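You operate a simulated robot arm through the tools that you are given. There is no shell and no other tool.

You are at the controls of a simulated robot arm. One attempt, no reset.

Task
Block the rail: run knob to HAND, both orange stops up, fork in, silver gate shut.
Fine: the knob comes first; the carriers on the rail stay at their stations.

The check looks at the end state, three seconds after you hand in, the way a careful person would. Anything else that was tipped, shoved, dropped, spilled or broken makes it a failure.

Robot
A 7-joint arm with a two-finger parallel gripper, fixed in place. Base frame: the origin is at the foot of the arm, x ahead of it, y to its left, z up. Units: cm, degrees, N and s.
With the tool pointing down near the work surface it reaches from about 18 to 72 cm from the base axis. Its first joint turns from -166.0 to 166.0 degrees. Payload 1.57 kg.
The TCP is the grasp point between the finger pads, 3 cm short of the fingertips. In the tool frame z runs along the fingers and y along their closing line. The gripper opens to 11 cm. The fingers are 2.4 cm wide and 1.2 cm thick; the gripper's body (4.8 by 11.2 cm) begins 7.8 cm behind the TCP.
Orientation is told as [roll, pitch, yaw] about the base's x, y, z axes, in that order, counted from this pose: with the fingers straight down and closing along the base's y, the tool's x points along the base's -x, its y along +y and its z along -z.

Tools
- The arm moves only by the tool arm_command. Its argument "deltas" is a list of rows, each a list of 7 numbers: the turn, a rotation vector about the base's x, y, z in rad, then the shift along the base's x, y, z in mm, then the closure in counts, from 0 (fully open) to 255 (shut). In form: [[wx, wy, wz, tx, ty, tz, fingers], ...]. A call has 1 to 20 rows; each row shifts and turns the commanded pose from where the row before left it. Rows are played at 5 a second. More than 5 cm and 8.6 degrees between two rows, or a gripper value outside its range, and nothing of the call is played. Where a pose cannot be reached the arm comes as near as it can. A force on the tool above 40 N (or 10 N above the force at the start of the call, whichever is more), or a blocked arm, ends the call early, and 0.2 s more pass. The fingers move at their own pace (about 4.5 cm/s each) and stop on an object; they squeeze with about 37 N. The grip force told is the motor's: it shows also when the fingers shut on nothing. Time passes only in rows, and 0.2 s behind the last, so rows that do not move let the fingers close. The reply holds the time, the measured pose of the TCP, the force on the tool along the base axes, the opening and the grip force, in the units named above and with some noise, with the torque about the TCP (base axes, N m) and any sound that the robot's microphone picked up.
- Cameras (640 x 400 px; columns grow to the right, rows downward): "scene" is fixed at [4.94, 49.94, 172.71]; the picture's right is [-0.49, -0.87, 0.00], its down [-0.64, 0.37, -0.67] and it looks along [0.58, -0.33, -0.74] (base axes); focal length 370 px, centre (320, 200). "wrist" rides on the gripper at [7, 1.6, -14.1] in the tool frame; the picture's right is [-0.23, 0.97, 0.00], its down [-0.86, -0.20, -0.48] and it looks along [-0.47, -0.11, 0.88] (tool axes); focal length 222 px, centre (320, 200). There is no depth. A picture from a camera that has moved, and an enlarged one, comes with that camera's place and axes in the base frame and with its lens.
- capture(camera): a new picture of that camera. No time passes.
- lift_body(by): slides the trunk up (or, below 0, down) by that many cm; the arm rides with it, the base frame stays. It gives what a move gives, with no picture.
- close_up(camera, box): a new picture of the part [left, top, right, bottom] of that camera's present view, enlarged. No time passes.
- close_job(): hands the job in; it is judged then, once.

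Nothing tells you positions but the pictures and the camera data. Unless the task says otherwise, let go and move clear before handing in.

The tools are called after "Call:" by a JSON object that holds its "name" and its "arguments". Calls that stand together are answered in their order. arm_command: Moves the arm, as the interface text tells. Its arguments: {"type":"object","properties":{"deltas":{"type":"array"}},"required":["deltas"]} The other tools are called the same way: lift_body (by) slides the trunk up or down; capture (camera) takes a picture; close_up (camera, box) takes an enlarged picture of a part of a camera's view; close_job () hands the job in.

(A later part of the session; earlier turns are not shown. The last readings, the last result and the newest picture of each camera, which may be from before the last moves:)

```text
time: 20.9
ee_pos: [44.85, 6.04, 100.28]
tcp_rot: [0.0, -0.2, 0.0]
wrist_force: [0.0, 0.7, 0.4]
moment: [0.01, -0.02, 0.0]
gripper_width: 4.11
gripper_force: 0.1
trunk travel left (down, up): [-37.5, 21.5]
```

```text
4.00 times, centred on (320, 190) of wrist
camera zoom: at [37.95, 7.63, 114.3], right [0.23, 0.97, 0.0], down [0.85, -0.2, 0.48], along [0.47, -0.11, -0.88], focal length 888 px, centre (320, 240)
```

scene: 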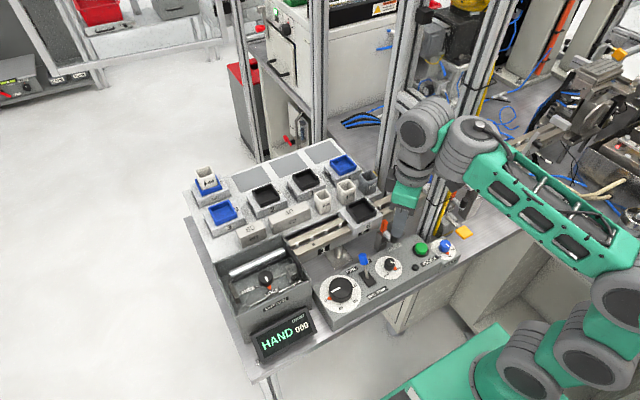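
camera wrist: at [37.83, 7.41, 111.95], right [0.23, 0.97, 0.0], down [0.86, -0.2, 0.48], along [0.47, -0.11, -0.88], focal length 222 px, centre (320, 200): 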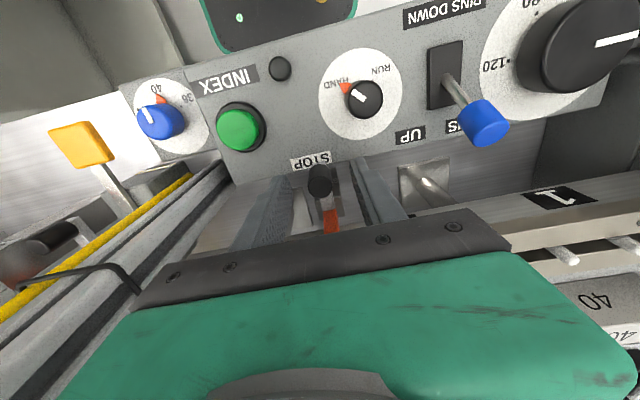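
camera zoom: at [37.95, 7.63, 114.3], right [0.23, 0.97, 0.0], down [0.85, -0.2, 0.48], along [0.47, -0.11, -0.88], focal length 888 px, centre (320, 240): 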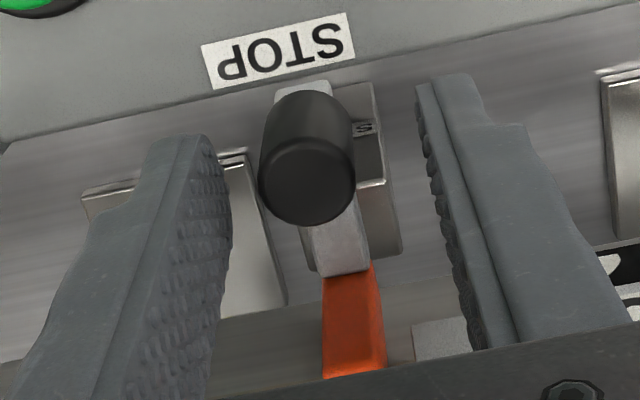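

The stop stayed up: the knob now sits about 2.2 cm higher. I'll rise straight up and inspect the result.

Call:
{"name": "arm_command", "arguments": {"deltas": [[0, 0, 0, 0, 0, 15, 160], [0, 0, 0, 0, 0, 25, 160], [0, 0, 0, 0, 0, 40, 160], [0, 0, 0, 0, 0, 40, 160], [0, 0, 0, -30, 0, 10, 160], [0, 0, 0, -30, 0, 0, 160], [0, 0, 0, -30, 0, 0, 160]]}}

Call:
{"name": "close_up", "arguments": {"camera": "scene", "box": [350, 180, 430, 250]}}

Call:
{"name": "capture", "arguments": {"camera": "wrist"}}

Call:
{"name": "capture", "arguments": {"camera": "scene"}}

```text
time: 22.6
ee_pos: [35.82, 5.85, 113.12]
tcp_rot: [0.0, 0.0, 0.1]
wrist_force: [0.3, 0.4, -0.7]
moment: [-0.03, 0.03, -0.02]
gripper_width: 4.09
gripper_force: 0.1
trunk travel left (down, up): [-37.5, 21.5]
```

```text
5.71 times, centred on (390, 215) of scene
camera zoom: at [4.94, 49.94, 172.71], right [-0.49, -0.87, 0.0], down [-0.64, 0.37, -0.67], along [0.58, -0.33, -0.74], focal length 2112 px, centre (-80, 114)
```

zoom: 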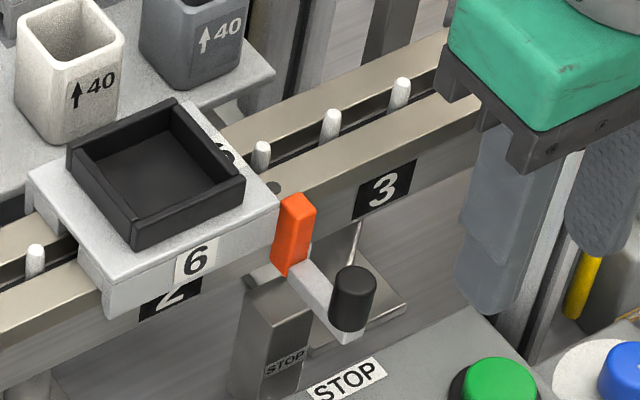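

```text
taken
camera wrist: at [29.05, 7.59, 127.3], right [0.23, 0.97, 0.0], down [0.86, -0.2, 0.48], along [0.47, -0.11, -0.88], focal length 222 px, centre (320, 200)
```

wrist: 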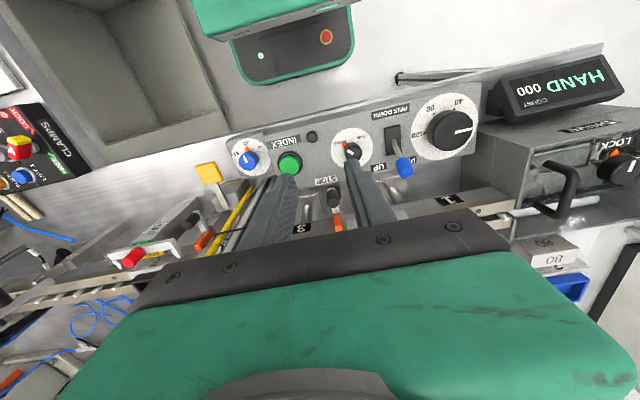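

```text
taken
```

scene: 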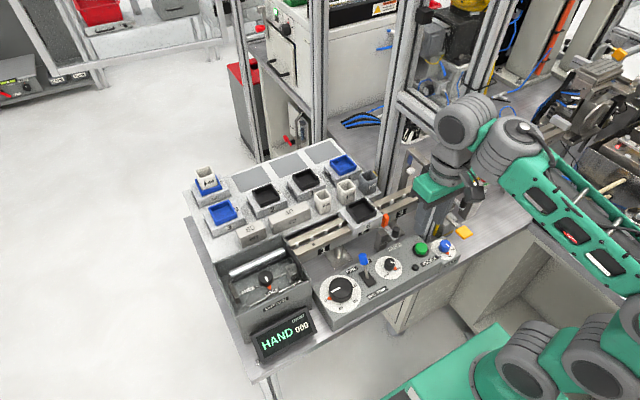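

Stop 1's orange blade now stands beside carrier 6, clear of its post, and carrier 6 hasn't moved. Next I'll back away from the post and swing to the right side to look at stop 2, the fork and the gate.

Call:
{"name": "arm_command", "arguments": {"deltas": [[0, 0, 0, -40, 0, 0, 160], [0, 0, 0, -40, 0, 20, 139], [0, 0, 0, 0, -40, 20, 139], [0, 0, 0, 0, -40, 0, 139], [0, 0, 0, 0, -40, 0, 139], [0, 0, 0, 0, -40, 0, 139], [0, 0, 0, 0, -40, 0, 139], [0, 0, 0, 0, -40, 0, 139], [0, 0, 0, 0, -30, 0, 139], [0, 0, 0, 30, 0, 0, 139], [0, 0, 0, 30, 0, 0, 139], [0, 0, 0, 30, 0, 0, 139]]}}

Call:
{"name": "capture", "arguments": {"camera": "wrist"}}

Call:
{"name": "capture", "arguments": {"camera": "scene"}}

```text
time: 25.1
ee_pos: [36.52, -20.89, 117.31]
tcp_rot: [0.0, 0.0, 0.1]
wrist_force: [0.0, 0.2, -0.1]
moment: [0.0, 0.0, -0.01]
gripper_width: 5.01
gripper_force: 0.1
trunk travel left (down, up): [-37.5, 21.5]
```

```text
taken
camera wrist: at [29.81, -19.3, 131.4], right [0.23, 0.97, 0.0], down [0.86, -0.2, 0.48], along [0.47, -0.11, -0.88], focal length 222 px, centre (320, 200)
```

wrist: 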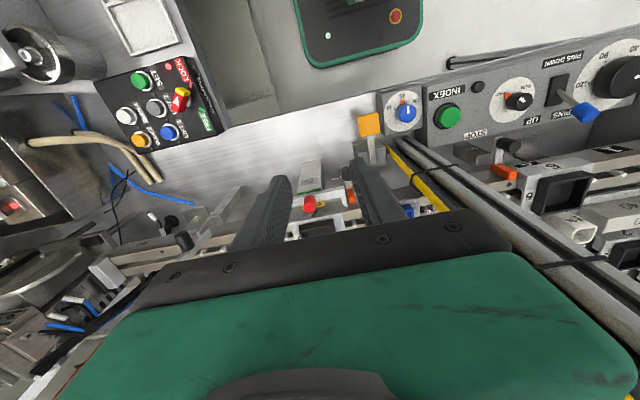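

```text
taken
```

scene: 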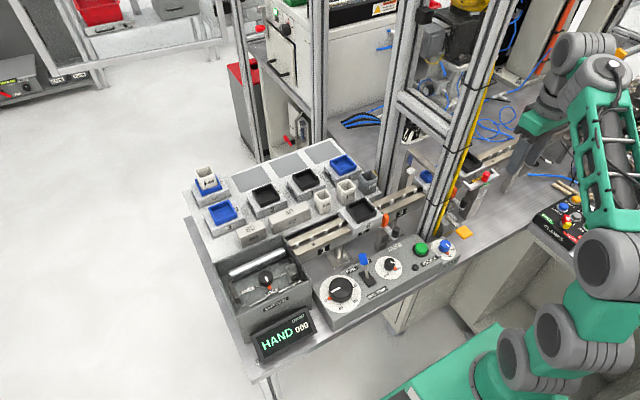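

I need a closer view of the right-hand group. I'll move further right and forward, staying high.

Call:
{"name": "arm_command", "arguments": {"deltas": [[0, 0, 0, 0, -40, 10, 139], [0, 0, 0, 0, -40, 10, 139], [0, 0, 0, 0, -20, 10, 139], [0, 0, 0, 30, 0, 0, 139], [0, 0, 0, 30, 0, 0, 139]]}}

Call:
{"name": "capture", "arguments": {"camera": "wrist"}}

Call:
{"name": "close_up", "arguments": {"camera": "wrist", "box": [280, 90, 460, 220]}}

Call:
{"name": "close_up", "arguments": {"camera": "wrist", "box": [140, 110, 320, 240]}}

Call:
{"name": "close_up", "arguments": {"camera": "scene", "box": [420, 110, 560, 220]}}

```text
time: 26.4
ee_pos: [42.37, -30.53, 118.88]
tcp_rot: [0.0, 0.1, 0.1]
wrist_force: [0.5, -0.2, 0.0]
moment: [-0.02, 0.06, 0.0]
gripper_width: 5.02
gripper_force: 0.1
out of reach, approached as far as the arm can: row 5
trunk travel left (down, up): [-37.5, 21.5]
```

```text
taken
camera wrist: at [35.5, -28.98, 133.07], right [0.23, 0.97, 0.0], down [0.86, -0.2, 0.48], along [0.46, -0.11, -0.88], focal length 222 px, centre (320, 200)
```

wrist: 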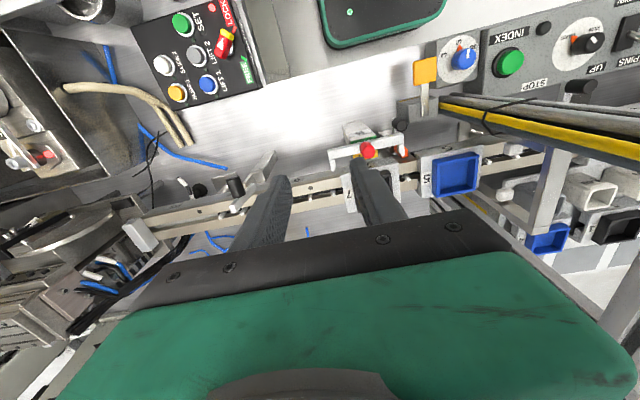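

```text
3.08 times, centred on (370, 155) of wrist
camera zoom: at [35.5, -28.98, 133.07], right [0.23, 0.97, 0.0], down [0.86, -0.2, 0.48], along [0.46, -0.11, -0.88], focal length 684 px, centre (166, 338)
```

zoom: 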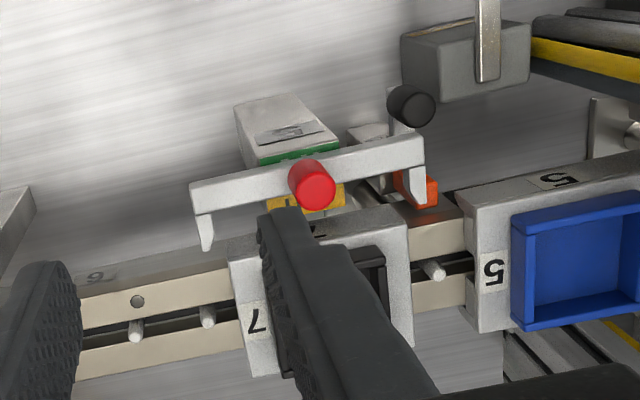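

```text
3.08 times, centred on (230, 175) of wrist
camera zoom: at [35.5, -28.98, 133.07], right [0.23, 0.97, 0.0], down [0.86, -0.2, 0.48], along [0.46, -0.11, -0.88], focal length 684 px, centre (597, 277)
```

zoom: 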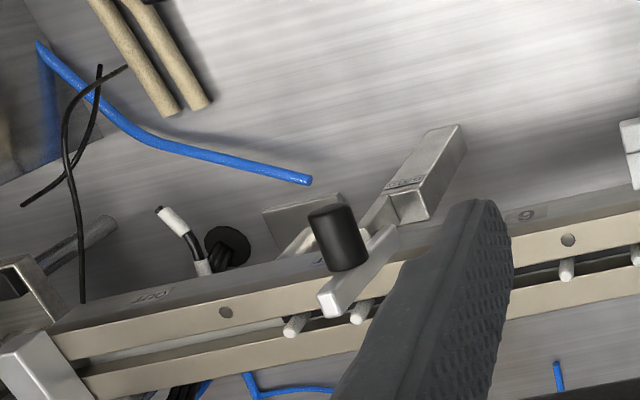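

```text
3.64 times, centred on (490, 165) of scene
camera zoom: at [4.94, 49.94, 172.71], right [-0.49, -0.87, 0.0], down [-0.64, 0.37, -0.67], along [0.58, -0.33, -0.74], focal length 1344 px, centre (-298, 327)
```

zoom: 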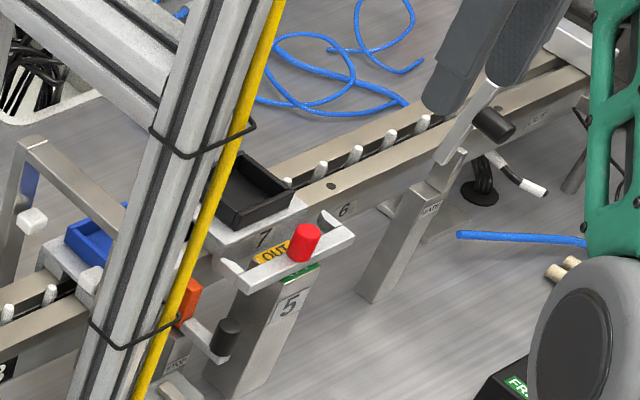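

The right group is now measured. The fork's red knob is near (45.2, −24.6, z≈103), with its prongs straddling carrier 7 without touching. The gate bar stands upright at about (46, −41.7), z 103–110. Reach is tight at this height, so I'll raise the trunk somewhat and bring the arm back down for closer views.

Call:
{"name": "lift_body", "arguments": {"by": 12}}

```text
time: 27.9
ee_pos: [42.33, -30.53, 130.92]
tcp_rot: [-0.1, 0.0, 0.0]
wrist_force: [-0.7, -0.3, 0.2]
moment: [0.0, -0.02, 0.02]
gripper_width: 5.02
gripper_force: 0.1
trunk travel left (down, up): [-49.5, 9.5]
```

Call:
{"name": "arm_command", "arguments": {"deltas": [[0, 0, 0, -20, 30, -40, 0], [0, 0, 0, -20, 30, -40, 0], [0, 0, 0, 0, 20, -40, 0], [0, 0, 0, 0, 0, -30, 0], [0, 0, 0, 0, 0, 0, 0]]}}

Call:
{"name": "capture", "arguments": {"camera": "wrist"}}

Call:
{"name": "close_up", "arguments": {"camera": "wrist", "box": [250, 120, 410, 240]}}

Call:
{"name": "close_up", "arguments": {"camera": "scene", "box": [430, 130, 560, 240]}}

```text
refused: row 1 steps farther than a row can; nothing moved
```

```text
taken
camera wrist: at [35.36, -28.95, 145.13], right [0.23, 0.97, 0.0], down [0.86, -0.2, 0.48], along [0.47, -0.11, -0.88], focal length 222 px, centre (320, 200)
```

wrist: 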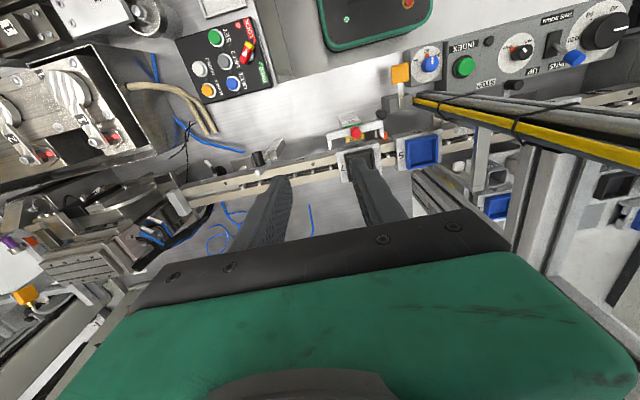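

```text
3.33 times, centred on (330, 180) of wrist
camera zoom: at [35.36, -28.95, 145.13], right [0.23, 0.97, 0.0], down [0.86, -0.2, 0.48], along [0.47, -0.11, -0.88], focal length 740 px, centre (287, 267)
```

zoom: 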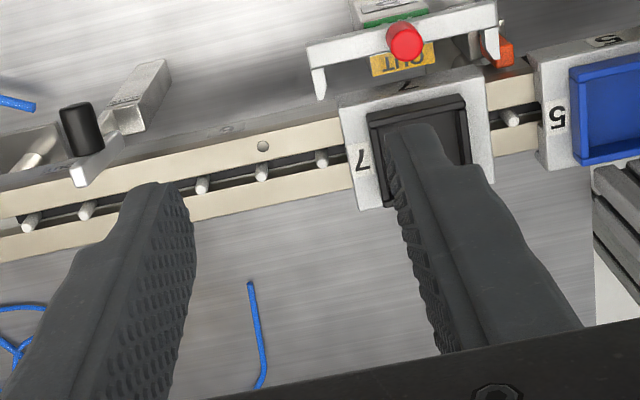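

```text
3.64 times, centred on (495, 185) of scene
camera zoom: at [4.94, 49.94, 172.71], right [-0.49, -0.87, 0.0], down [-0.64, 0.37, -0.67], along [0.58, -0.33, -0.74], focal length 1344 px, centre (-316, 254)
```

zoom: 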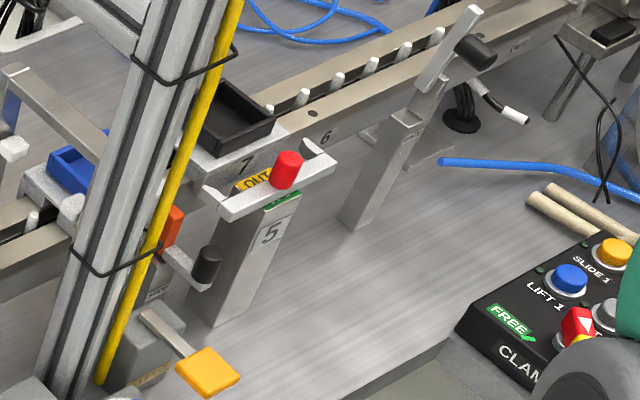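

That call was refused because one row's step was too large. I'll repeat it with smaller steps.

Call:
{"name": "arm_command", "arguments": {"deltas": [[0, 0, 0, -15, 25, -30, 0], [0, 0, 0, -15, 25, -30, 0], [0, 0, 0, -10, 25, -30, 0], [0, 0, 0, 0, 5, -40, 0], [0, 0, 0, 0, 0, -20, 0], [0, 0, 0, 0, 0, 0, 0]]}}

Call:
{"name": "capture", "arguments": {"camera": "wrist"}}

Call:
{"name": "close_up", "arguments": {"camera": "wrist", "box": [250, 120, 410, 240]}}

```text
time: 29.2
ee_pos: [38.15, -22.51, 115.96]
tcp_rot: [-0.1, -0.1, 0.0]
wrist_force: [1.2, 0.9, 0.4]
moment: [0.03, -0.01, 0.01]
gripper_width: 11.01
gripper_force: 0.0
trunk travel left (down, up): [-49.5, 9.5]
```

```text
taken
camera wrist: at [31.26, -20.87, 130.02], right [0.23, 0.97, 0.0], down [0.86, -0.2, 0.48], along [0.47, -0.11, -0.88], focal length 222 px, centre (320, 200)
```

wrist: 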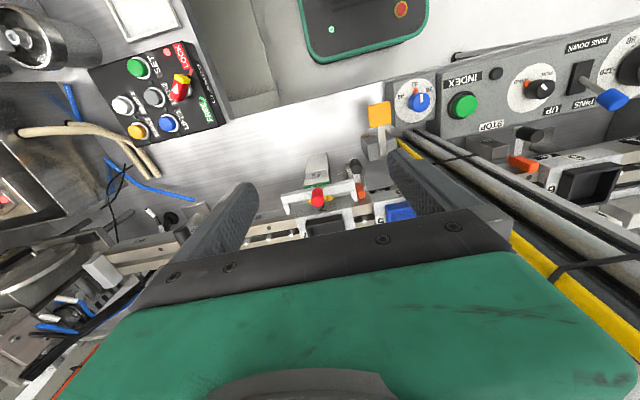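

```text
3.33 times, centred on (330, 180) of wrist
camera zoom: at [31.26, -20.87, 130.02], right [0.23, 0.97, 0.0], down [0.86, -0.2, 0.48], along [0.47, -0.11, -0.88], focal length 740 px, centre (287, 267)
```

zoom: 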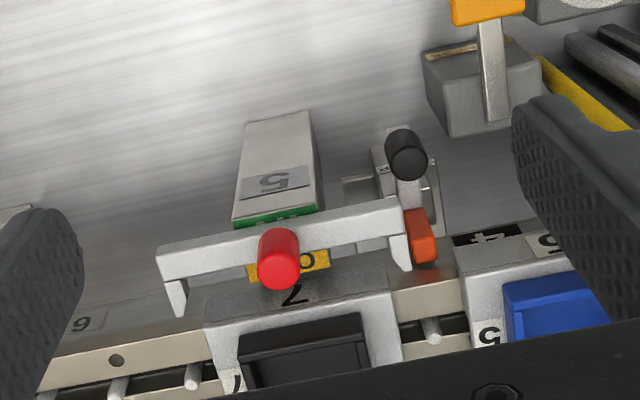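

This is a clear view of the fork, stop 2 and carrier 7. I'll zoom in to measure the gap between the fork plate and carrier 7, and the spacing to the stop 2 knob.

Call:
{"name": "close_up", "arguments": {"camera": "wrist", "box": [280, 165, 360, 225]}}

Call:
{"name": "close_up", "arguments": {"camera": "wrist", "box": [330, 145, 390, 205]}}

Call:
{"name": "close_up", "arguments": {"camera": "scene", "box": [460, 150, 520, 210]}}

Call:
{"name": "close_up", "arguments": {"camera": "scene", "box": [505, 105, 565, 175]}}

```text
6.67 times, centred on (320, 195) of wrist
camera zoom: at [31.26, -20.87, 130.02], right [0.23, 0.97, 0.0], down [0.86, -0.2, 0.48], along [0.47, -0.11, -0.88], focal length 1481 px, centre (320, 233)
```

zoom: 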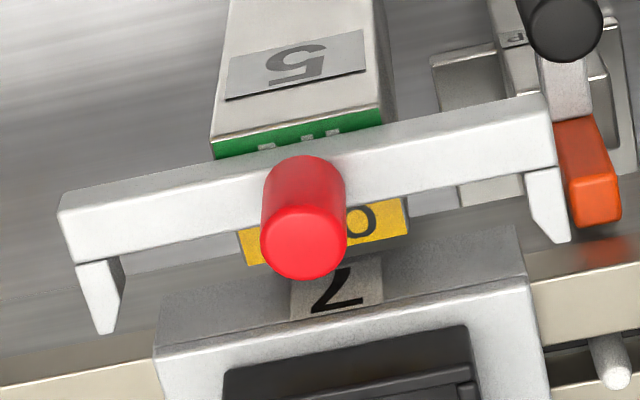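

```text
6.67 times, centred on (360, 175) of wrist
camera zoom: at [31.26, -20.87, 130.02], right [0.23, 0.97, 0.0], down [0.86, -0.2, 0.48], along [0.47, -0.11, -0.88], focal length 1481 px, centre (53, 367)
```

zoom: 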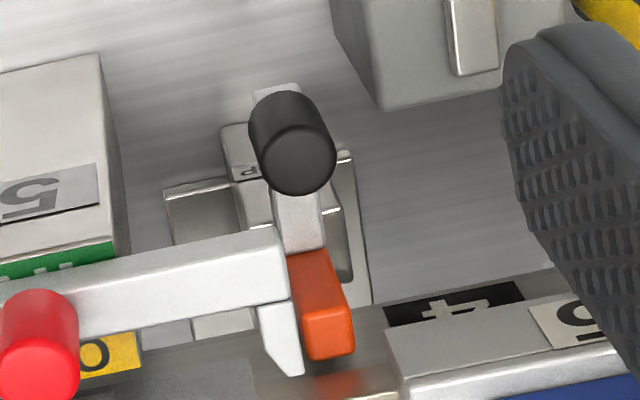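

```text
6.67 times, centred on (490, 180) of scene
camera zoom: at [4.94, 49.94, 172.71], right [-0.49, -0.87, 0.0], down [-0.64, 0.37, -0.67], along [0.58, -0.33, -0.74], focal length 2464 px, centre (-813, 333)
```

zoom: 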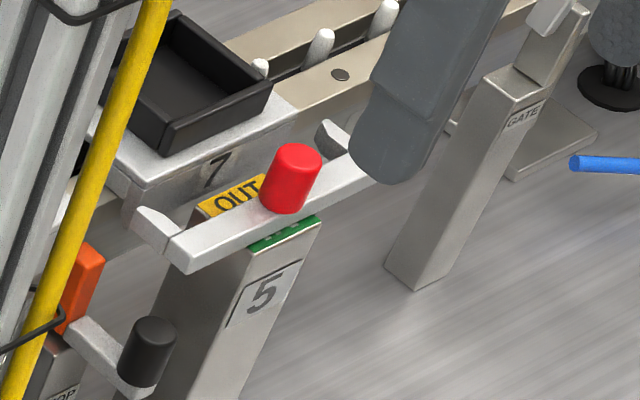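

```text
5.71 times, centred on (535, 140) of scene
camera zoom: at [4.94, 49.94, 172.71], right [-0.49, -0.87, 0.0], down [-0.64, 0.37, -0.67], along [0.58, -0.33, -0.74], focal length 2112 px, centre (-909, 543)
```

zoom: 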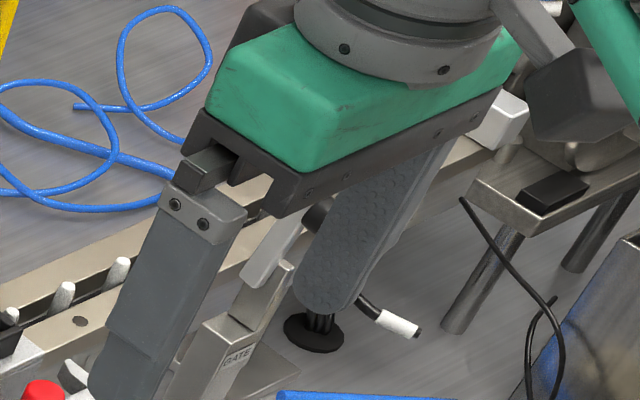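

The carrier 7 front face is at x≈48.2 with its top at z≈102.2. The fork plate spans x≈44.6–46, with about 2 cm to go. If I gripped the red knob, the fingers would run into the carrier, so I'll push the knob from behind with closed fingers. I'll also check the grey box near stop 2.

Call:
{"name": "arm_command", "arguments": {"deltas": [[0, 0, 0, 5, -10, 0, 255], [0, 0, 0, 5, -10.4, 0, 255], [0, 0, 0, 0, 0, 0, 255], [0, 0, 0, 0, 0, 0, 255], [0, 0, 0, 0, 0, -40, 255], [0, 0, 0, 0, 0, -40, 255], [0, 0, 0, 0, 0, -30, 255], [0, 0, 0, 0, 0, 0, 255]]}}

Call:
{"name": "capture", "arguments": {"camera": "wrist"}}

Call:
{"name": "close_up", "arguments": {"camera": "scene", "box": [440, 140, 540, 220]}}

Call:
{"name": "close_up", "arguments": {"camera": "scene", "box": [425, 190, 485, 250]}}

```text
time: 31.1
ee_pos: [39.24, -24.6, 104.88]
tcp_rot: [0.0, 0.0, 0.0]
wrist_force: [-0.9, 0.0, -0.6]
moment: [0.0, 0.0, 0.01]
gripper_width: 0.02
gripper_force: 21.4
trunk travel left (down, up): [-49.5, 9.5]
```

```text
taken
camera wrist: at [32.3, -22.97, 118.94], right [0.23, 0.97, 0.0], down [0.86, -0.2, 0.48], along [0.47, -0.11, -0.88], focal length 222 px, centre (320, 200)
```

wrist: 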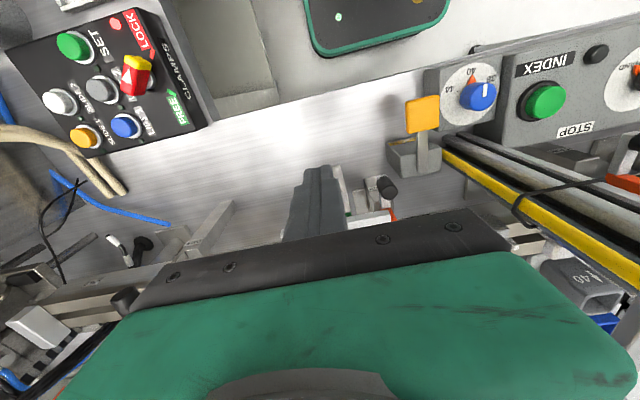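

```text
5.00 times, centred on (490, 180) of scene
camera zoom: at [4.94, 49.94, 172.71], right [-0.49, -0.87, 0.0], down [-0.64, 0.37, -0.67], along [0.58, -0.33, -0.74], focal length 1848 px, centre (-530, 300)
```

zoom: 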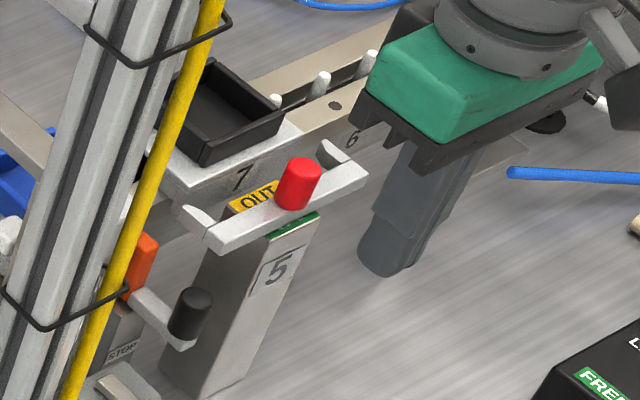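

```text
6.67 times, centred on (455, 220) of scene
camera zoom: at [4.94, 49.94, 172.71], right [-0.49, -0.87, 0.0], down [-0.64, 0.37, -0.67], along [0.58, -0.33, -0.74], focal length 2464 px, centre (-580, 67)
```

zoom: 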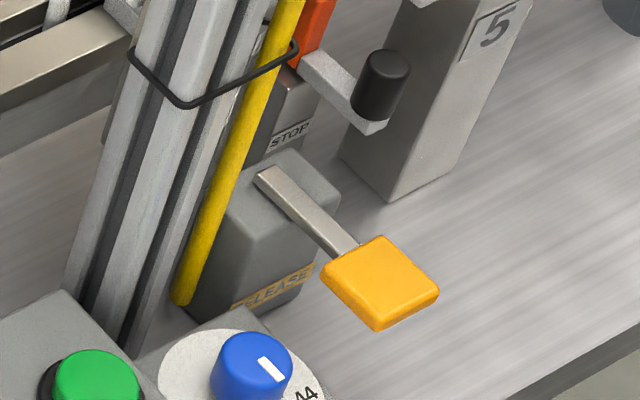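

The amber paddle is marked RELEASE, so I'll stay clear of it; its box top is only at z≈93. The closed fingers are lined up behind the red knob, so I'll approach and then push in small steps.

Call:
{"name": "arm_command", "arguments": {"deltas": [[0, 0, 0, 10, 0, 0, 255], [0, 0, 0, 10, 0, 0, 255], [0, 0, 0, 8, 0, 0, 255], [0, 0, 0, 4, 0, 0, 255], [0, 0, 0, 4, 0, 0, 255], [0, 0, 0, 4, 0, 0, 255]]}}

Call:
{"name": "close_up", "arguments": {"camera": "scene", "box": [440, 140, 540, 220]}}

```text
time: 32.5
ee_pos: [43.15, -24.58, 104.96]
tcp_rot: [0.1, -0.1, 0.0]
wrist_force: [-0.4, 0.5, 1.2]
moment: [0.02, 0.01, -0.03]
gripper_width: 0.01
gripper_force: 21.4
trunk travel left (down, up): [-49.5, 9.5]
```

```text
5.00 times, centred on (490, 180) of scene
camera zoom: at [4.94, 49.94, 172.71], right [-0.49, -0.87, 0.0], down [-0.64, 0.37, -0.67], along [0.58, -0.33, -0.74], focal length 1848 px, centre (-530, 300)
```

zoom: 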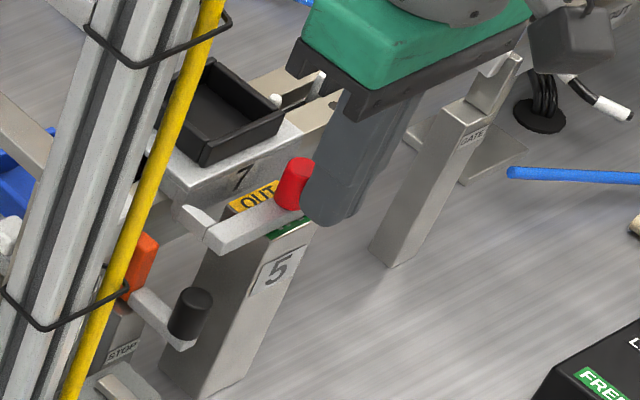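

The fingertips are right behind the red knob. I'll push slowly.

Call:
{"name": "arm_command", "arguments": {"deltas": [[0, 0, 0, 3, 0, 0, 255], [0, 0, 0, 3, 0, 0, 255], [0, 0, 0, 3, 0, 0, 255]]}}

Call:
{"name": "close_up", "arguments": {"camera": "scene", "box": [440, 140, 540, 220]}}

```text
time: 33.2
ee_pos: [44.04, -24.46, 105.03]
tcp_rot: [0.1, 0.0, 0.0]
wrist_force: [-1.0, -0.4, -1.3]
moment: [-0.04, 0.06, -0.01]
gripper_width: 0.0
gripper_force: 20.7
trunk travel left (down, up): [-49.5, 9.5]
```

```text
5.00 times, centred on (490, 180) of scene
camera zoom: at [4.94, 49.94, 172.71], right [-0.49, -0.87, 0.0], down [-0.64, 0.37, -0.67], along [0.58, -0.33, -0.74], focal length 1848 px, centre (-530, 300)
```

zoom: 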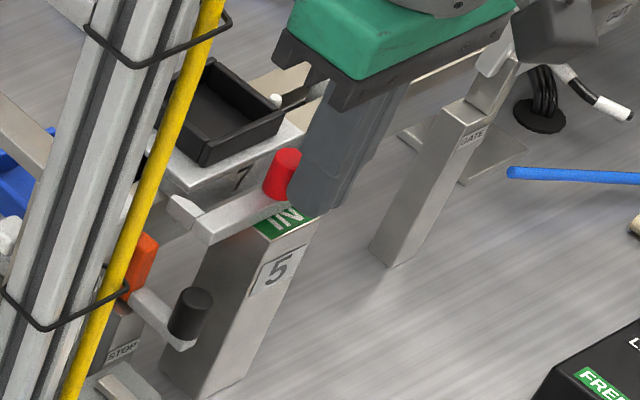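

The fork slides easily; OUT is now covered and IN is appearing. I'll continue in small steps to the end stop.

Call:
{"name": "arm_command", "arguments": {"deltas": [[0, 0, 0, 3, 0, 0, 255], [0, 0, 0, 3, 0, 0, 255]]}}

Call:
{"name": "close_up", "arguments": {"camera": "scene", "box": [440, 140, 540, 220]}}

Call:
{"name": "capture", "arguments": {"camera": "wrist"}}

```text
time: 33.9
ee_pos: [44.67, -24.51, 105.02]
tcp_rot: [0.0, 0.0, -0.1]
wrist_force: [-1.9, 0.3, -1.3]
moment: [-0.01, 0.04, 0.0]
gripper_width: 0.02
gripper_force: 21.5
trunk travel left (down, up): [-49.5, 9.5]
```

```text
5.00 times, centred on (490, 180) of scene
camera zoom: at [4.94, 49.94, 172.71], right [-0.49, -0.87, 0.0], down [-0.64, 0.37, -0.67], along [0.58, -0.33, -0.74], focal length 1848 px, centre (-530, 300)
```

zoom: 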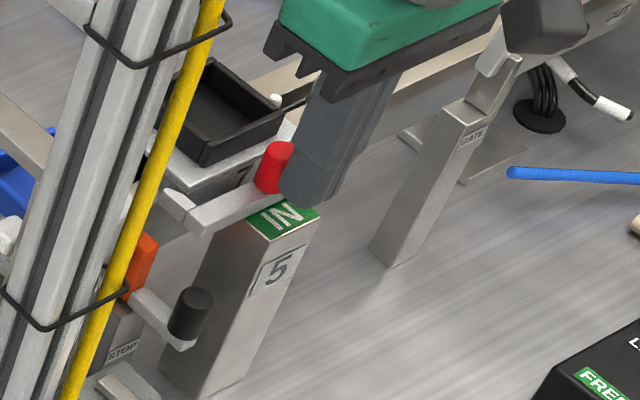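

```text
taken
camera wrist: at [37.83, -22.93, 119.17], right [0.23, 0.97, 0.0], down [0.86, -0.2, 0.48], along [0.47, -0.11, -0.88], focal length 222 px, centre (320, 200)
```

wrist: 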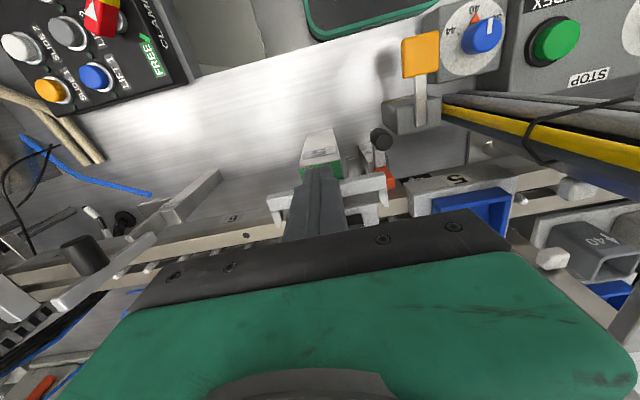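

IN is fully exposed and the fork still moves freely, with about 0.6 cm to the carrier's front face. I'll make two more very small steps and watch the force.

Call:
{"name": "arm_command", "arguments": {"deltas": [[0, 0, 0, 2, 0, 0, 255]]}}

Call:
{"name": "close_up", "arguments": {"camera": "wrist", "box": [270, 140, 410, 240]}}

Call:
{"name": "close_up", "arguments": {"camera": "scene", "box": [455, 150, 505, 210]}}

```text
time: 34.2
ee_pos: [44.82, -24.58, 105.01]
tcp_rot: [0.1, 0.0, 0.0]
wrist_force: [-1.9, -0.3, -1.0]
moment: [-0.03, 0.09, 0.07]
gripper_width: 0.0
gripper_force: 21.5
trunk travel left (down, up): [-49.5, 9.5]
```

```text
4.00 times, centred on (340, 190) of wrist
camera zoom: at [38.02, -22.92, 119.19], right [0.23, 0.97, 0.0], down [0.85, -0.2, 0.48], along [0.47, -0.11, -0.88], focal length 888 px, centre (240, 240)
```

zoom: 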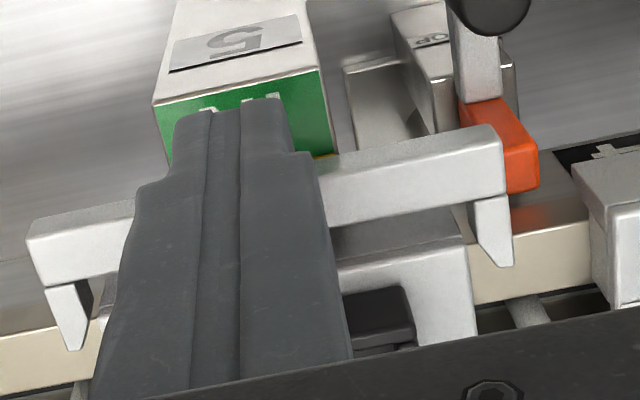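

```text
6.67 times, centred on (480, 180) of scene
camera zoom: at [4.94, 49.94, 172.71], right [-0.49, -0.87, 0.0], down [-0.64, 0.37, -0.67], along [0.58, -0.33, -0.74], focal length 2464 px, centre (-747, 333)
```

zoom: 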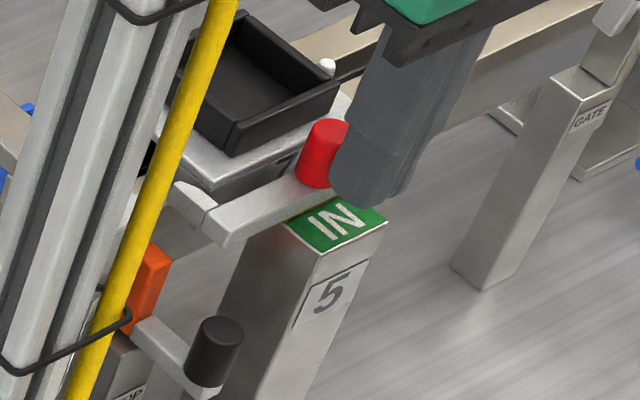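

Call:
{"name": "arm_command", "arguments": {"deltas": [[0, 0, 0, 1.5, 0, 0, 255], [0, 0, 0, 0, 0, 0, 255]]}}

Call:
{"name": "close_up", "arguments": {"camera": "wrist", "box": [270, 140, 410, 240]}}

```text
time: 34.9
ee_pos: [45.12, -24.68, 105.12]
tcp_rot: [0.0, 0.0, -0.1]
wrist_force: [0.0, -0.6, -0.3]
moment: [0.0, 0.0, 0.01]
gripper_width: 0.0
gripper_force: 21.7
trunk travel left (down, up): [-49.5, 9.5]
```

```text
4.00 times, centred on (340, 190) of wrist
camera zoom: at [38.21, -22.95, 119.17], right [0.23, 0.97, 0.0], down [0.85, -0.2, 0.48], along [0.47, -0.11, -0.88], focal length 888 px, centre (240, 240)
```

zoom: 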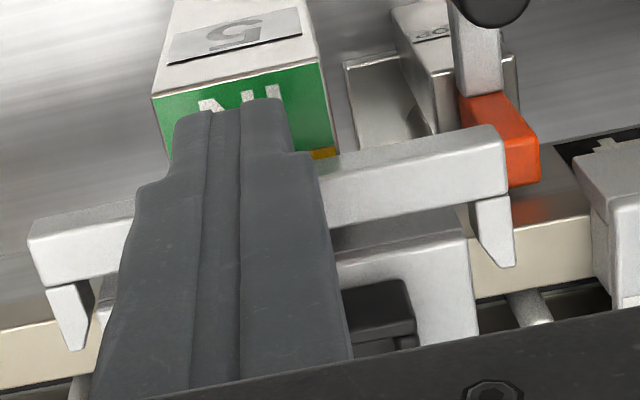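

Call:
{"name": "close_up", "arguments": {"camera": "wrist", "box": [340, 165, 400, 225]}}

Call:
{"name": "close_up", "arguments": {"camera": "scene", "box": [455, 150, 505, 210]}}

```text
6.67 times, centred on (370, 195) of wrist
camera zoom: at [38.21, -22.95, 119.17], right [0.23, 0.97, 0.0], down [0.85, -0.2, 0.48], along [0.47, -0.11, -0.88], focal length 1481 px, centre (-13, 233)
```

zoom: 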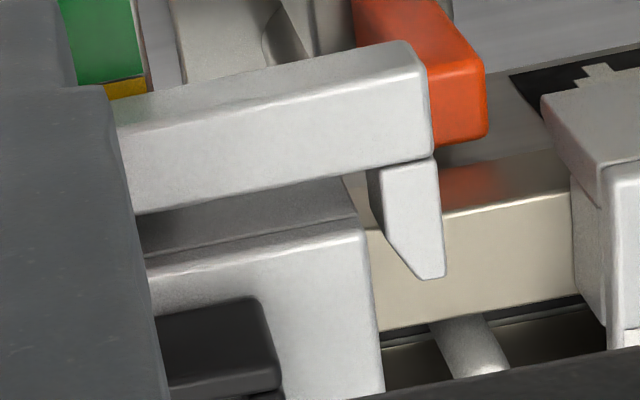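

```text
6.67 times, centred on (480, 180) of scene
camera zoom: at [4.94, 49.94, 172.71], right [-0.49, -0.87, 0.0], down [-0.64, 0.37, -0.67], along [0.58, -0.33, -0.74], focal length 2464 px, centre (-747, 333)
```

zoom: 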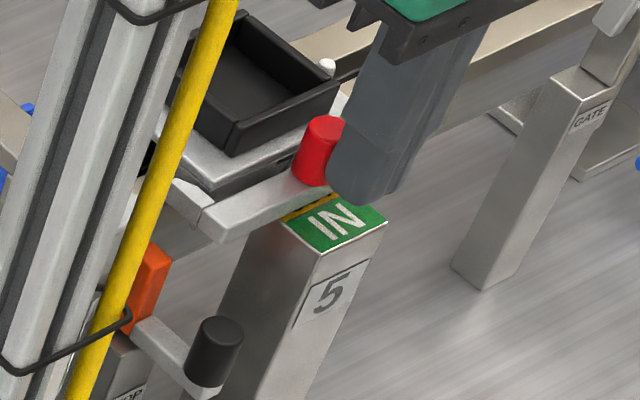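

The prongs straddle carrier 7 and a gap of about 3 mm remains to its front face. I'll feel for the end stop in 1 mm steps.

Call:
{"name": "arm_command", "arguments": {"deltas": [[0, 0, 0, 1, 0, 0, 255], [0, 0, 0, 0, 0, 0, 255]]}}

Call:
{"name": "arm_command", "arguments": {"deltas": [[0, 0, 0, 1, 0, 0, 255], [0, 0, 0, 0, 0, 0, 255]]}}

Call:
{"name": "close_up", "arguments": {"camera": "wrist", "box": [340, 165, 400, 225]}}

```text
time: 35.5
ee_pos: [45.24, -24.62, 105.05]
tcp_rot: [-0.1, -0.1, 0.0]
wrist_force: [0.2, 0.5, 0.8]
moment: [0.01, 0.01, 0.0]
gripper_width: 0.0
gripper_force: 21.4
trunk travel left (down, up): [-49.5, 9.5]
```

```text
time: 36.0
ee_pos: [45.3, -24.47, 105.06]
tcp_rot: [0.0, 0.1, 0.1]
wrist_force: [-0.9, 0.1, -0.3]
moment: [-0.01, 0.01, 0.0]
gripper_width: 0.0
gripper_force: 21.0
trunk travel left (down, up): [-49.5, 9.5]
```

```text
6.67 times, centred on (370, 195) of wrist
camera zoom: at [38.37, -22.99, 119.13], right [0.23, 0.97, 0.0], down [0.86, -0.2, 0.48], along [0.47, -0.11, -0.88], focal length 1481 px, centre (-13, 233)
```

zoom: 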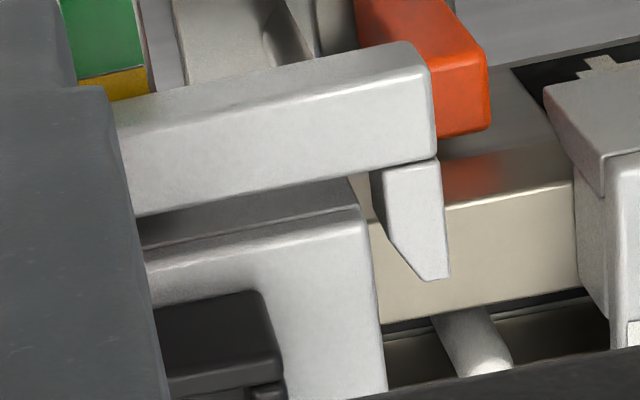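

Call:
{"name": "arm_command", "arguments": {"deltas": [[0, 0, 0, 1, 0, 0, 255], [0, 0, 0, 0, 0, 0, 255]]}}

Call:
{"name": "close_up", "arguments": {"camera": "wrist", "box": [340, 165, 400, 225]}}

Call:
{"name": "close_up", "arguments": {"camera": "scene", "box": [455, 150, 505, 210]}}

```text
time: 36.6
ee_pos: [45.34, -24.64, 105.02]
tcp_rot: [0.0, 0.0, 0.0]
wrist_force: [-0.7, 1.0, 0.1]
moment: [-0.02, -0.02, -0.02]
gripper_width: 0.0
gripper_force: 21.4
trunk travel left (down, up): [-49.5, 9.5]
```

```text
6.67 times, centred on (370, 195) of wrist
camera zoom: at [38.5, -22.98, 119.14], right [0.23, 0.97, 0.0], down [0.86, -0.2, 0.48], along [0.47, -0.11, -0.88], focal length 1481 px, centre (-13, 233)
```

zoom: 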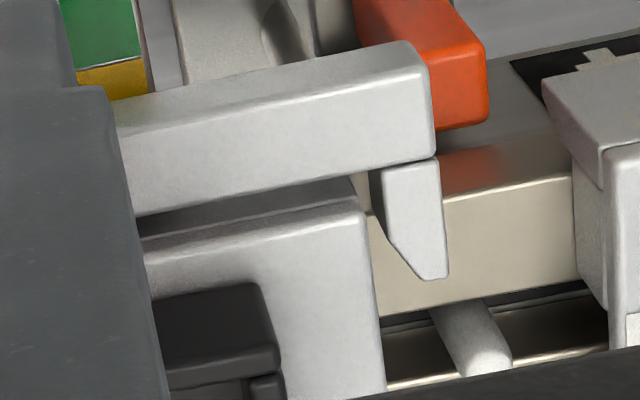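

```text
6.67 times, centred on (480, 180) of scene
camera zoom: at [4.94, 49.94, 172.71], right [-0.49, -0.87, 0.0], down [-0.64, 0.37, -0.67], along [0.58, -0.33, -0.74], focal length 2464 px, centre (-747, 333)
```

zoom: 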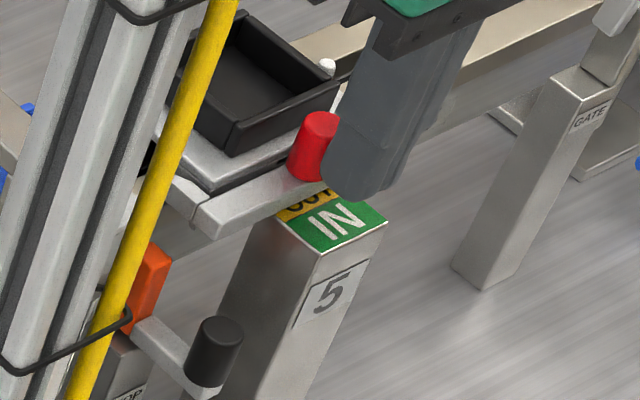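

Call:
{"name": "close_up", "arguments": {"camera": "wrist", "box": [350, 175, 380, 205]}}

Call:
{"name": "close_up", "arguments": {"camera": "scene", "box": [460, 160, 490, 190]}}

```text
13.33 times, centred on (365, 190) of wrist
camera zoom: at [38.5, -22.98, 119.14], right [0.23, 0.97, 0.0], down [0.86, -0.2, 0.48], along [0.47, -0.11, -0.88], focal length 2962 px, centre (-280, 333)
```

zoom: 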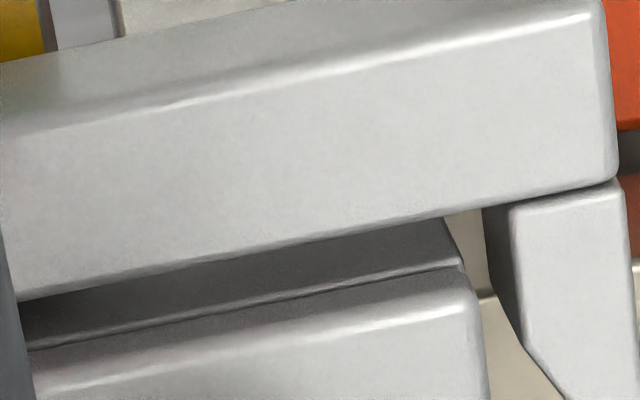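

```text
13.33 times, centred on (475, 175) of scene
camera zoom: at [4.94, 49.94, 172.71], right [-0.49, -0.87, 0.0], down [-0.64, 0.37, -0.67], along [0.58, -0.33, -0.74], focal length 4928 px, centre (-1747, 533)
```

zoom: 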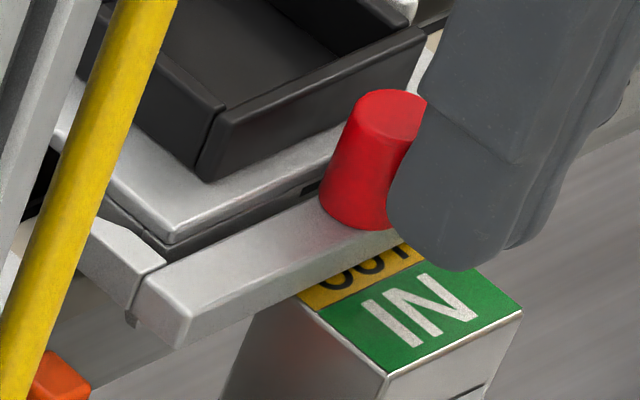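

Call:
{"name": "arm_command", "arguments": {"deltas": [[0, 0, 0, 1, 0, 0, 255], [0, 0, 0, 0, 0, 0, 255]]}}

Call:
{"name": "close_up", "arguments": {"camera": "wrist", "box": [350, 175, 380, 205]}}

```text
time: 37.2
ee_pos: [45.48, -24.62, 104.95]
tcp_rot: [0.0, 0.1, 0.0]
wrist_force: [-2.3, 0.1, 0.6]
moment: [0.01, 0.02, -0.02]
gripper_width: 0.0
gripper_force: 21.4
trunk travel left (down, up): [-49.5, 9.5]
```

```text
13.33 times, centred on (365, 190) of wrist
camera zoom: at [38.54, -22.99, 119.12], right [0.23, 0.97, 0.0], down [0.86, -0.2, 0.48], along [0.47, -0.11, -0.88], focal length 2962 px, centre (-280, 333)
```

zoom: 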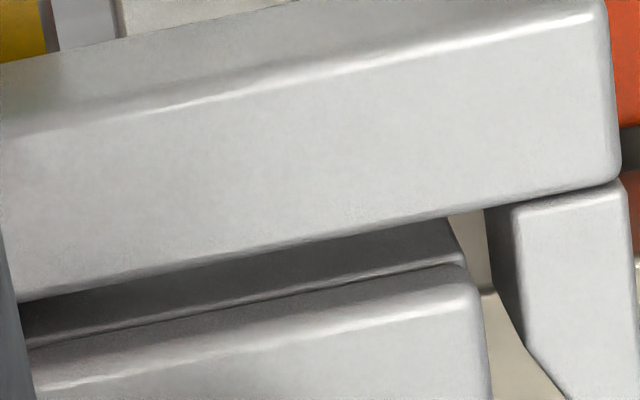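

A small steady resistance has appeared. One more 1 mm step will tell me whether this is the end stop.

Call:
{"name": "arm_command", "arguments": {"deltas": [[0, 0, 0, 1, 0, 0, 255], [0, 0, 0, 0, 0, 0, 255]]}}

Call:
{"name": "close_up", "arguments": {"camera": "wrist", "box": [350, 175, 380, 205]}}

```text
time: 37.9
ee_pos: [45.4, -24.61, 105.04]
tcp_rot: [0.1, 0.0, -0.1]
wrist_force: [-8.9, -0.4, 1.1]
moment: [0.13, 0.11, -0.01]
gripper_width: 0.0
gripper_force: 21.5
trunk travel left (down, up): [-49.5, 9.5]
```

```text
13.33 times, centred on (365, 190) of wrist
camera zoom: at [38.56, -22.99, 119.13], right [0.23, 0.97, 0.0], down [0.86, -0.2, 0.48], along [0.47, -0.11, -0.88], focal length 2962 px, centre (-280, 333)
```

zoom: 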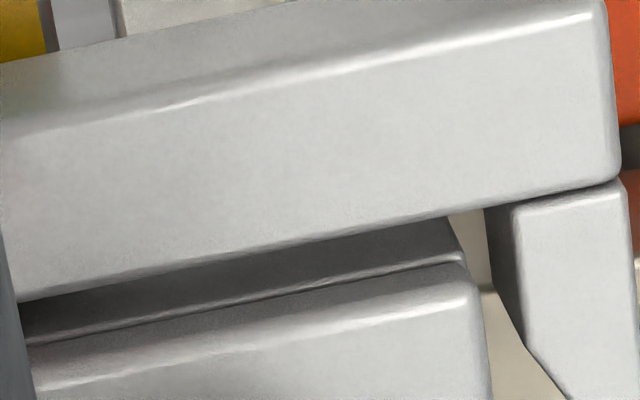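

The end stop is confirmed at about 9 N with no further motion, so the fork is fully in with carrier 7 untouched. I'll back off and rise, then move over stop 2.

Call:
{"name": "arm_command", "arguments": {"deltas": [[0, 0, 0, -10, 0, 0, 255], [0, 0, 0, -20, 0, 0, 255], [0, 0, 0, 0, 0, 40, 255], [0, 0, 0, 0, 0, 40, 160], [0, 0, 0, 0, 30, 0, 160], [0, 0, 0, 0, 33, 0, 160], [0, 0, 0, 0, 0, 0, 160]]}}

Call:
{"name": "capture", "arguments": {"camera": "wrist"}}

Call:
{"name": "capture", "arguments": {"camera": "scene"}}

Call:
{"name": "close_up", "arguments": {"camera": "scene", "box": [440, 120, 540, 220]}}

Call:
{"name": "close_up", "arguments": {"camera": "wrist", "box": [270, 120, 410, 240]}}

```text
time: 39.5
ee_pos: [42.64, -18.07, 113.03]
tcp_rot: [0.0, 0.0, 0.0]
wrist_force: [0.0, 0.1, 0.4]
moment: [-0.06, 0.02, -0.02]
gripper_width: 4.1
gripper_force: 0.1
trunk travel left (down, up): [-49.5, 9.5]
```

```text
taken
camera wrist: at [35.78, -16.58, 127.16], right [0.23, 0.97, 0.0], down [0.86, -0.2, 0.48], along [0.47, -0.11, -0.88], focal length 222 px, centre (320, 200)
```

wrist: 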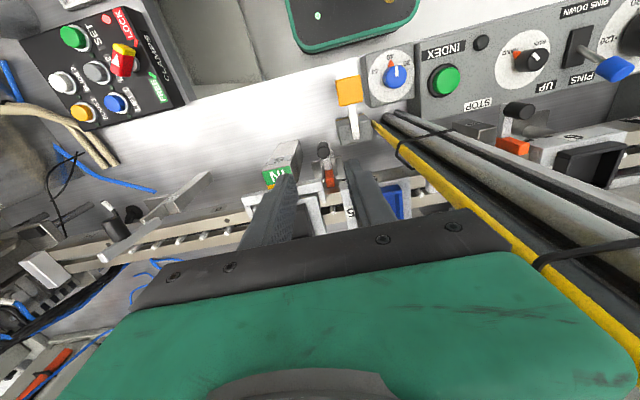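

```text
taken
```

scene: 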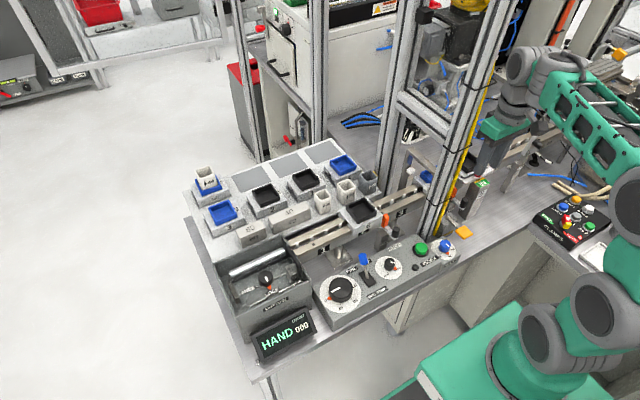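

```text
4.00 times, centred on (490, 170) of scene
camera zoom: at [4.94, 49.94, 172.71], right [-0.49, -0.87, 0.0], down [-0.64, 0.37, -0.67], along [0.58, -0.33, -0.74], focal length 1478 px, centre (-360, 320)
```

zoom: 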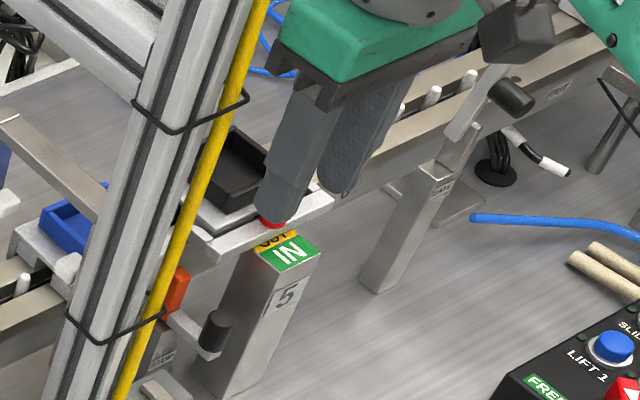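

```text
3.33 times, centred on (340, 180) of wrist
camera zoom: at [35.78, -16.58, 127.16], right [0.23, 0.97, 0.0], down [0.86, -0.2, 0.48], along [0.47, -0.11, -0.88], focal length 740 px, centre (253, 267)
```

zoom: 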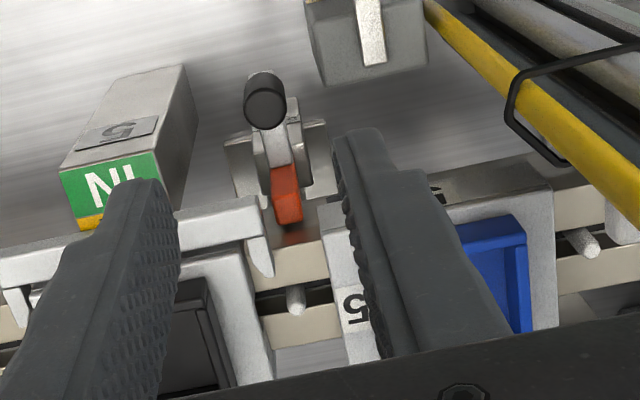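

I'll refine the stop 2 knob position before descending; the fork is clear of it now.

Call:
{"name": "close_up", "arguments": {"camera": "wrist", "box": [305, 130, 345, 170]}}

Call:
{"name": "close_up", "arguments": {"camera": "scene", "box": [445, 185, 485, 225]}}

```text
10.00 times, centred on (325, 150) of wrist
camera zoom: at [35.78, -16.58, 127.16], right [0.23, 0.97, 0.0], down [0.86, -0.2, 0.48], along [0.47, -0.11, -0.88], focal length 2221 px, centre (270, 700)
```

zoom: 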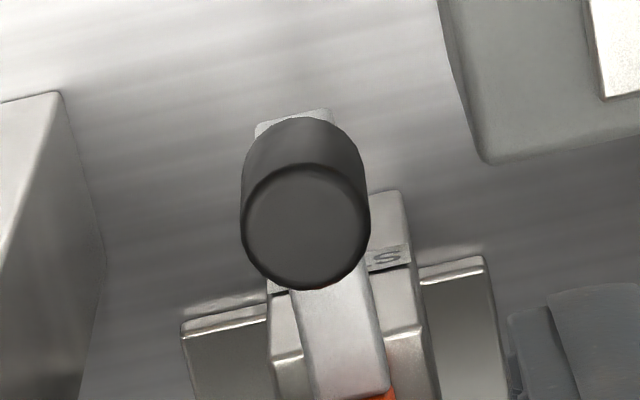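

```text
10.00 times, centred on (465, 205) of scene
camera zoom: at [4.94, 49.94, 172.71], right [-0.49, -0.87, 0.0], down [-0.64, 0.37, -0.67], along [0.58, -0.33, -0.74], focal length 3696 px, centre (-1130, 150)
```

zoom: 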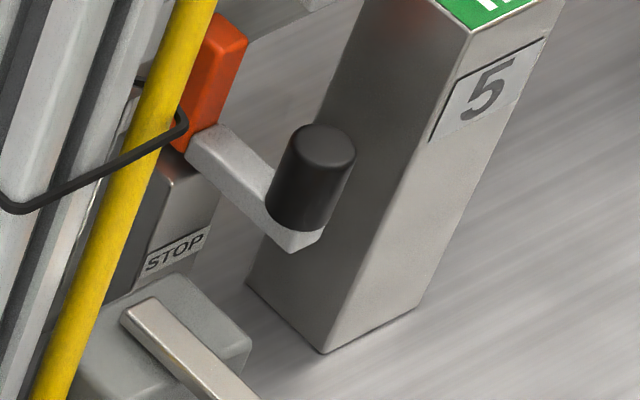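

The knob is at about (44.4, −18.0) with its top at z≈97.6. I'll line up and descend slowly.

Call:
{"name": "arm_command", "arguments": {"deltas": [[0, 0, 0, 18, 1, 0, 160], [0, 0, 0, 0, 0, -40, 160], [0, 0, 0, 0, 0, -40, 160], [0, 0, 0, 0, 0, -30, 160], [0, 0, 0, 0, 0, -20, 160], [0, 0, 0, 0, 0, -12, 160], [0, 0, 0, 0, 0, -9, 160], [0, 0, 0, 0, 0, 0, 160]]}}

Call:
{"name": "capture", "arguments": {"camera": "wrist"}}

Call:
{"name": "close_up", "arguments": {"camera": "scene", "box": [440, 130, 540, 220]}}

```text
time: 41.2
ee_pos: [44.4, -18.18, 97.92]
tcp_rot: [0.0, -0.1, 0.1]
wrist_force: [0.7, 0.6, -0.4]
moment: [-0.05, -0.01, -0.01]
gripper_width: 4.1
gripper_force: 0.1
trunk travel left (down, up): [-49.5, 9.5]
```

```text
taken
camera wrist: at [37.51, -16.63, 112.14], right [0.23, 0.97, 0.0], down [0.86, -0.2, 0.48], along [0.47, -0.11, -0.88], focal length 222 px, centre (320, 200)
```

wrist: 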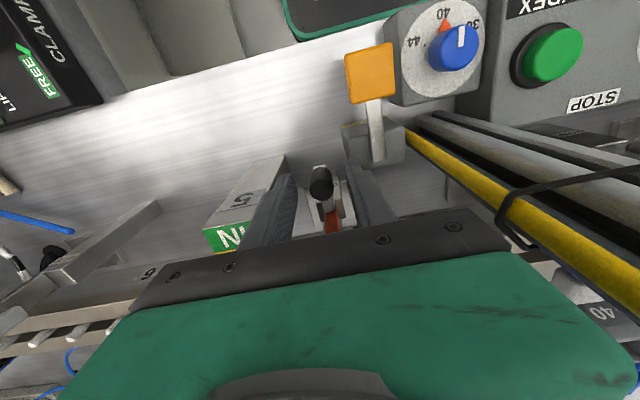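

```text
4.44 times, centred on (490, 175) of scene
camera zoom: at [4.94, 49.94, 172.71], right [-0.49, -0.87, 0.0], down [-0.64, 0.37, -0.67], along [0.58, -0.33, -0.74], focal length 1643 px, centre (-436, 311)
```

zoom: 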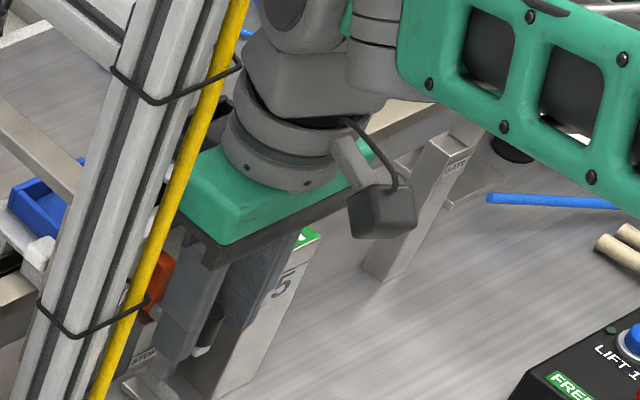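

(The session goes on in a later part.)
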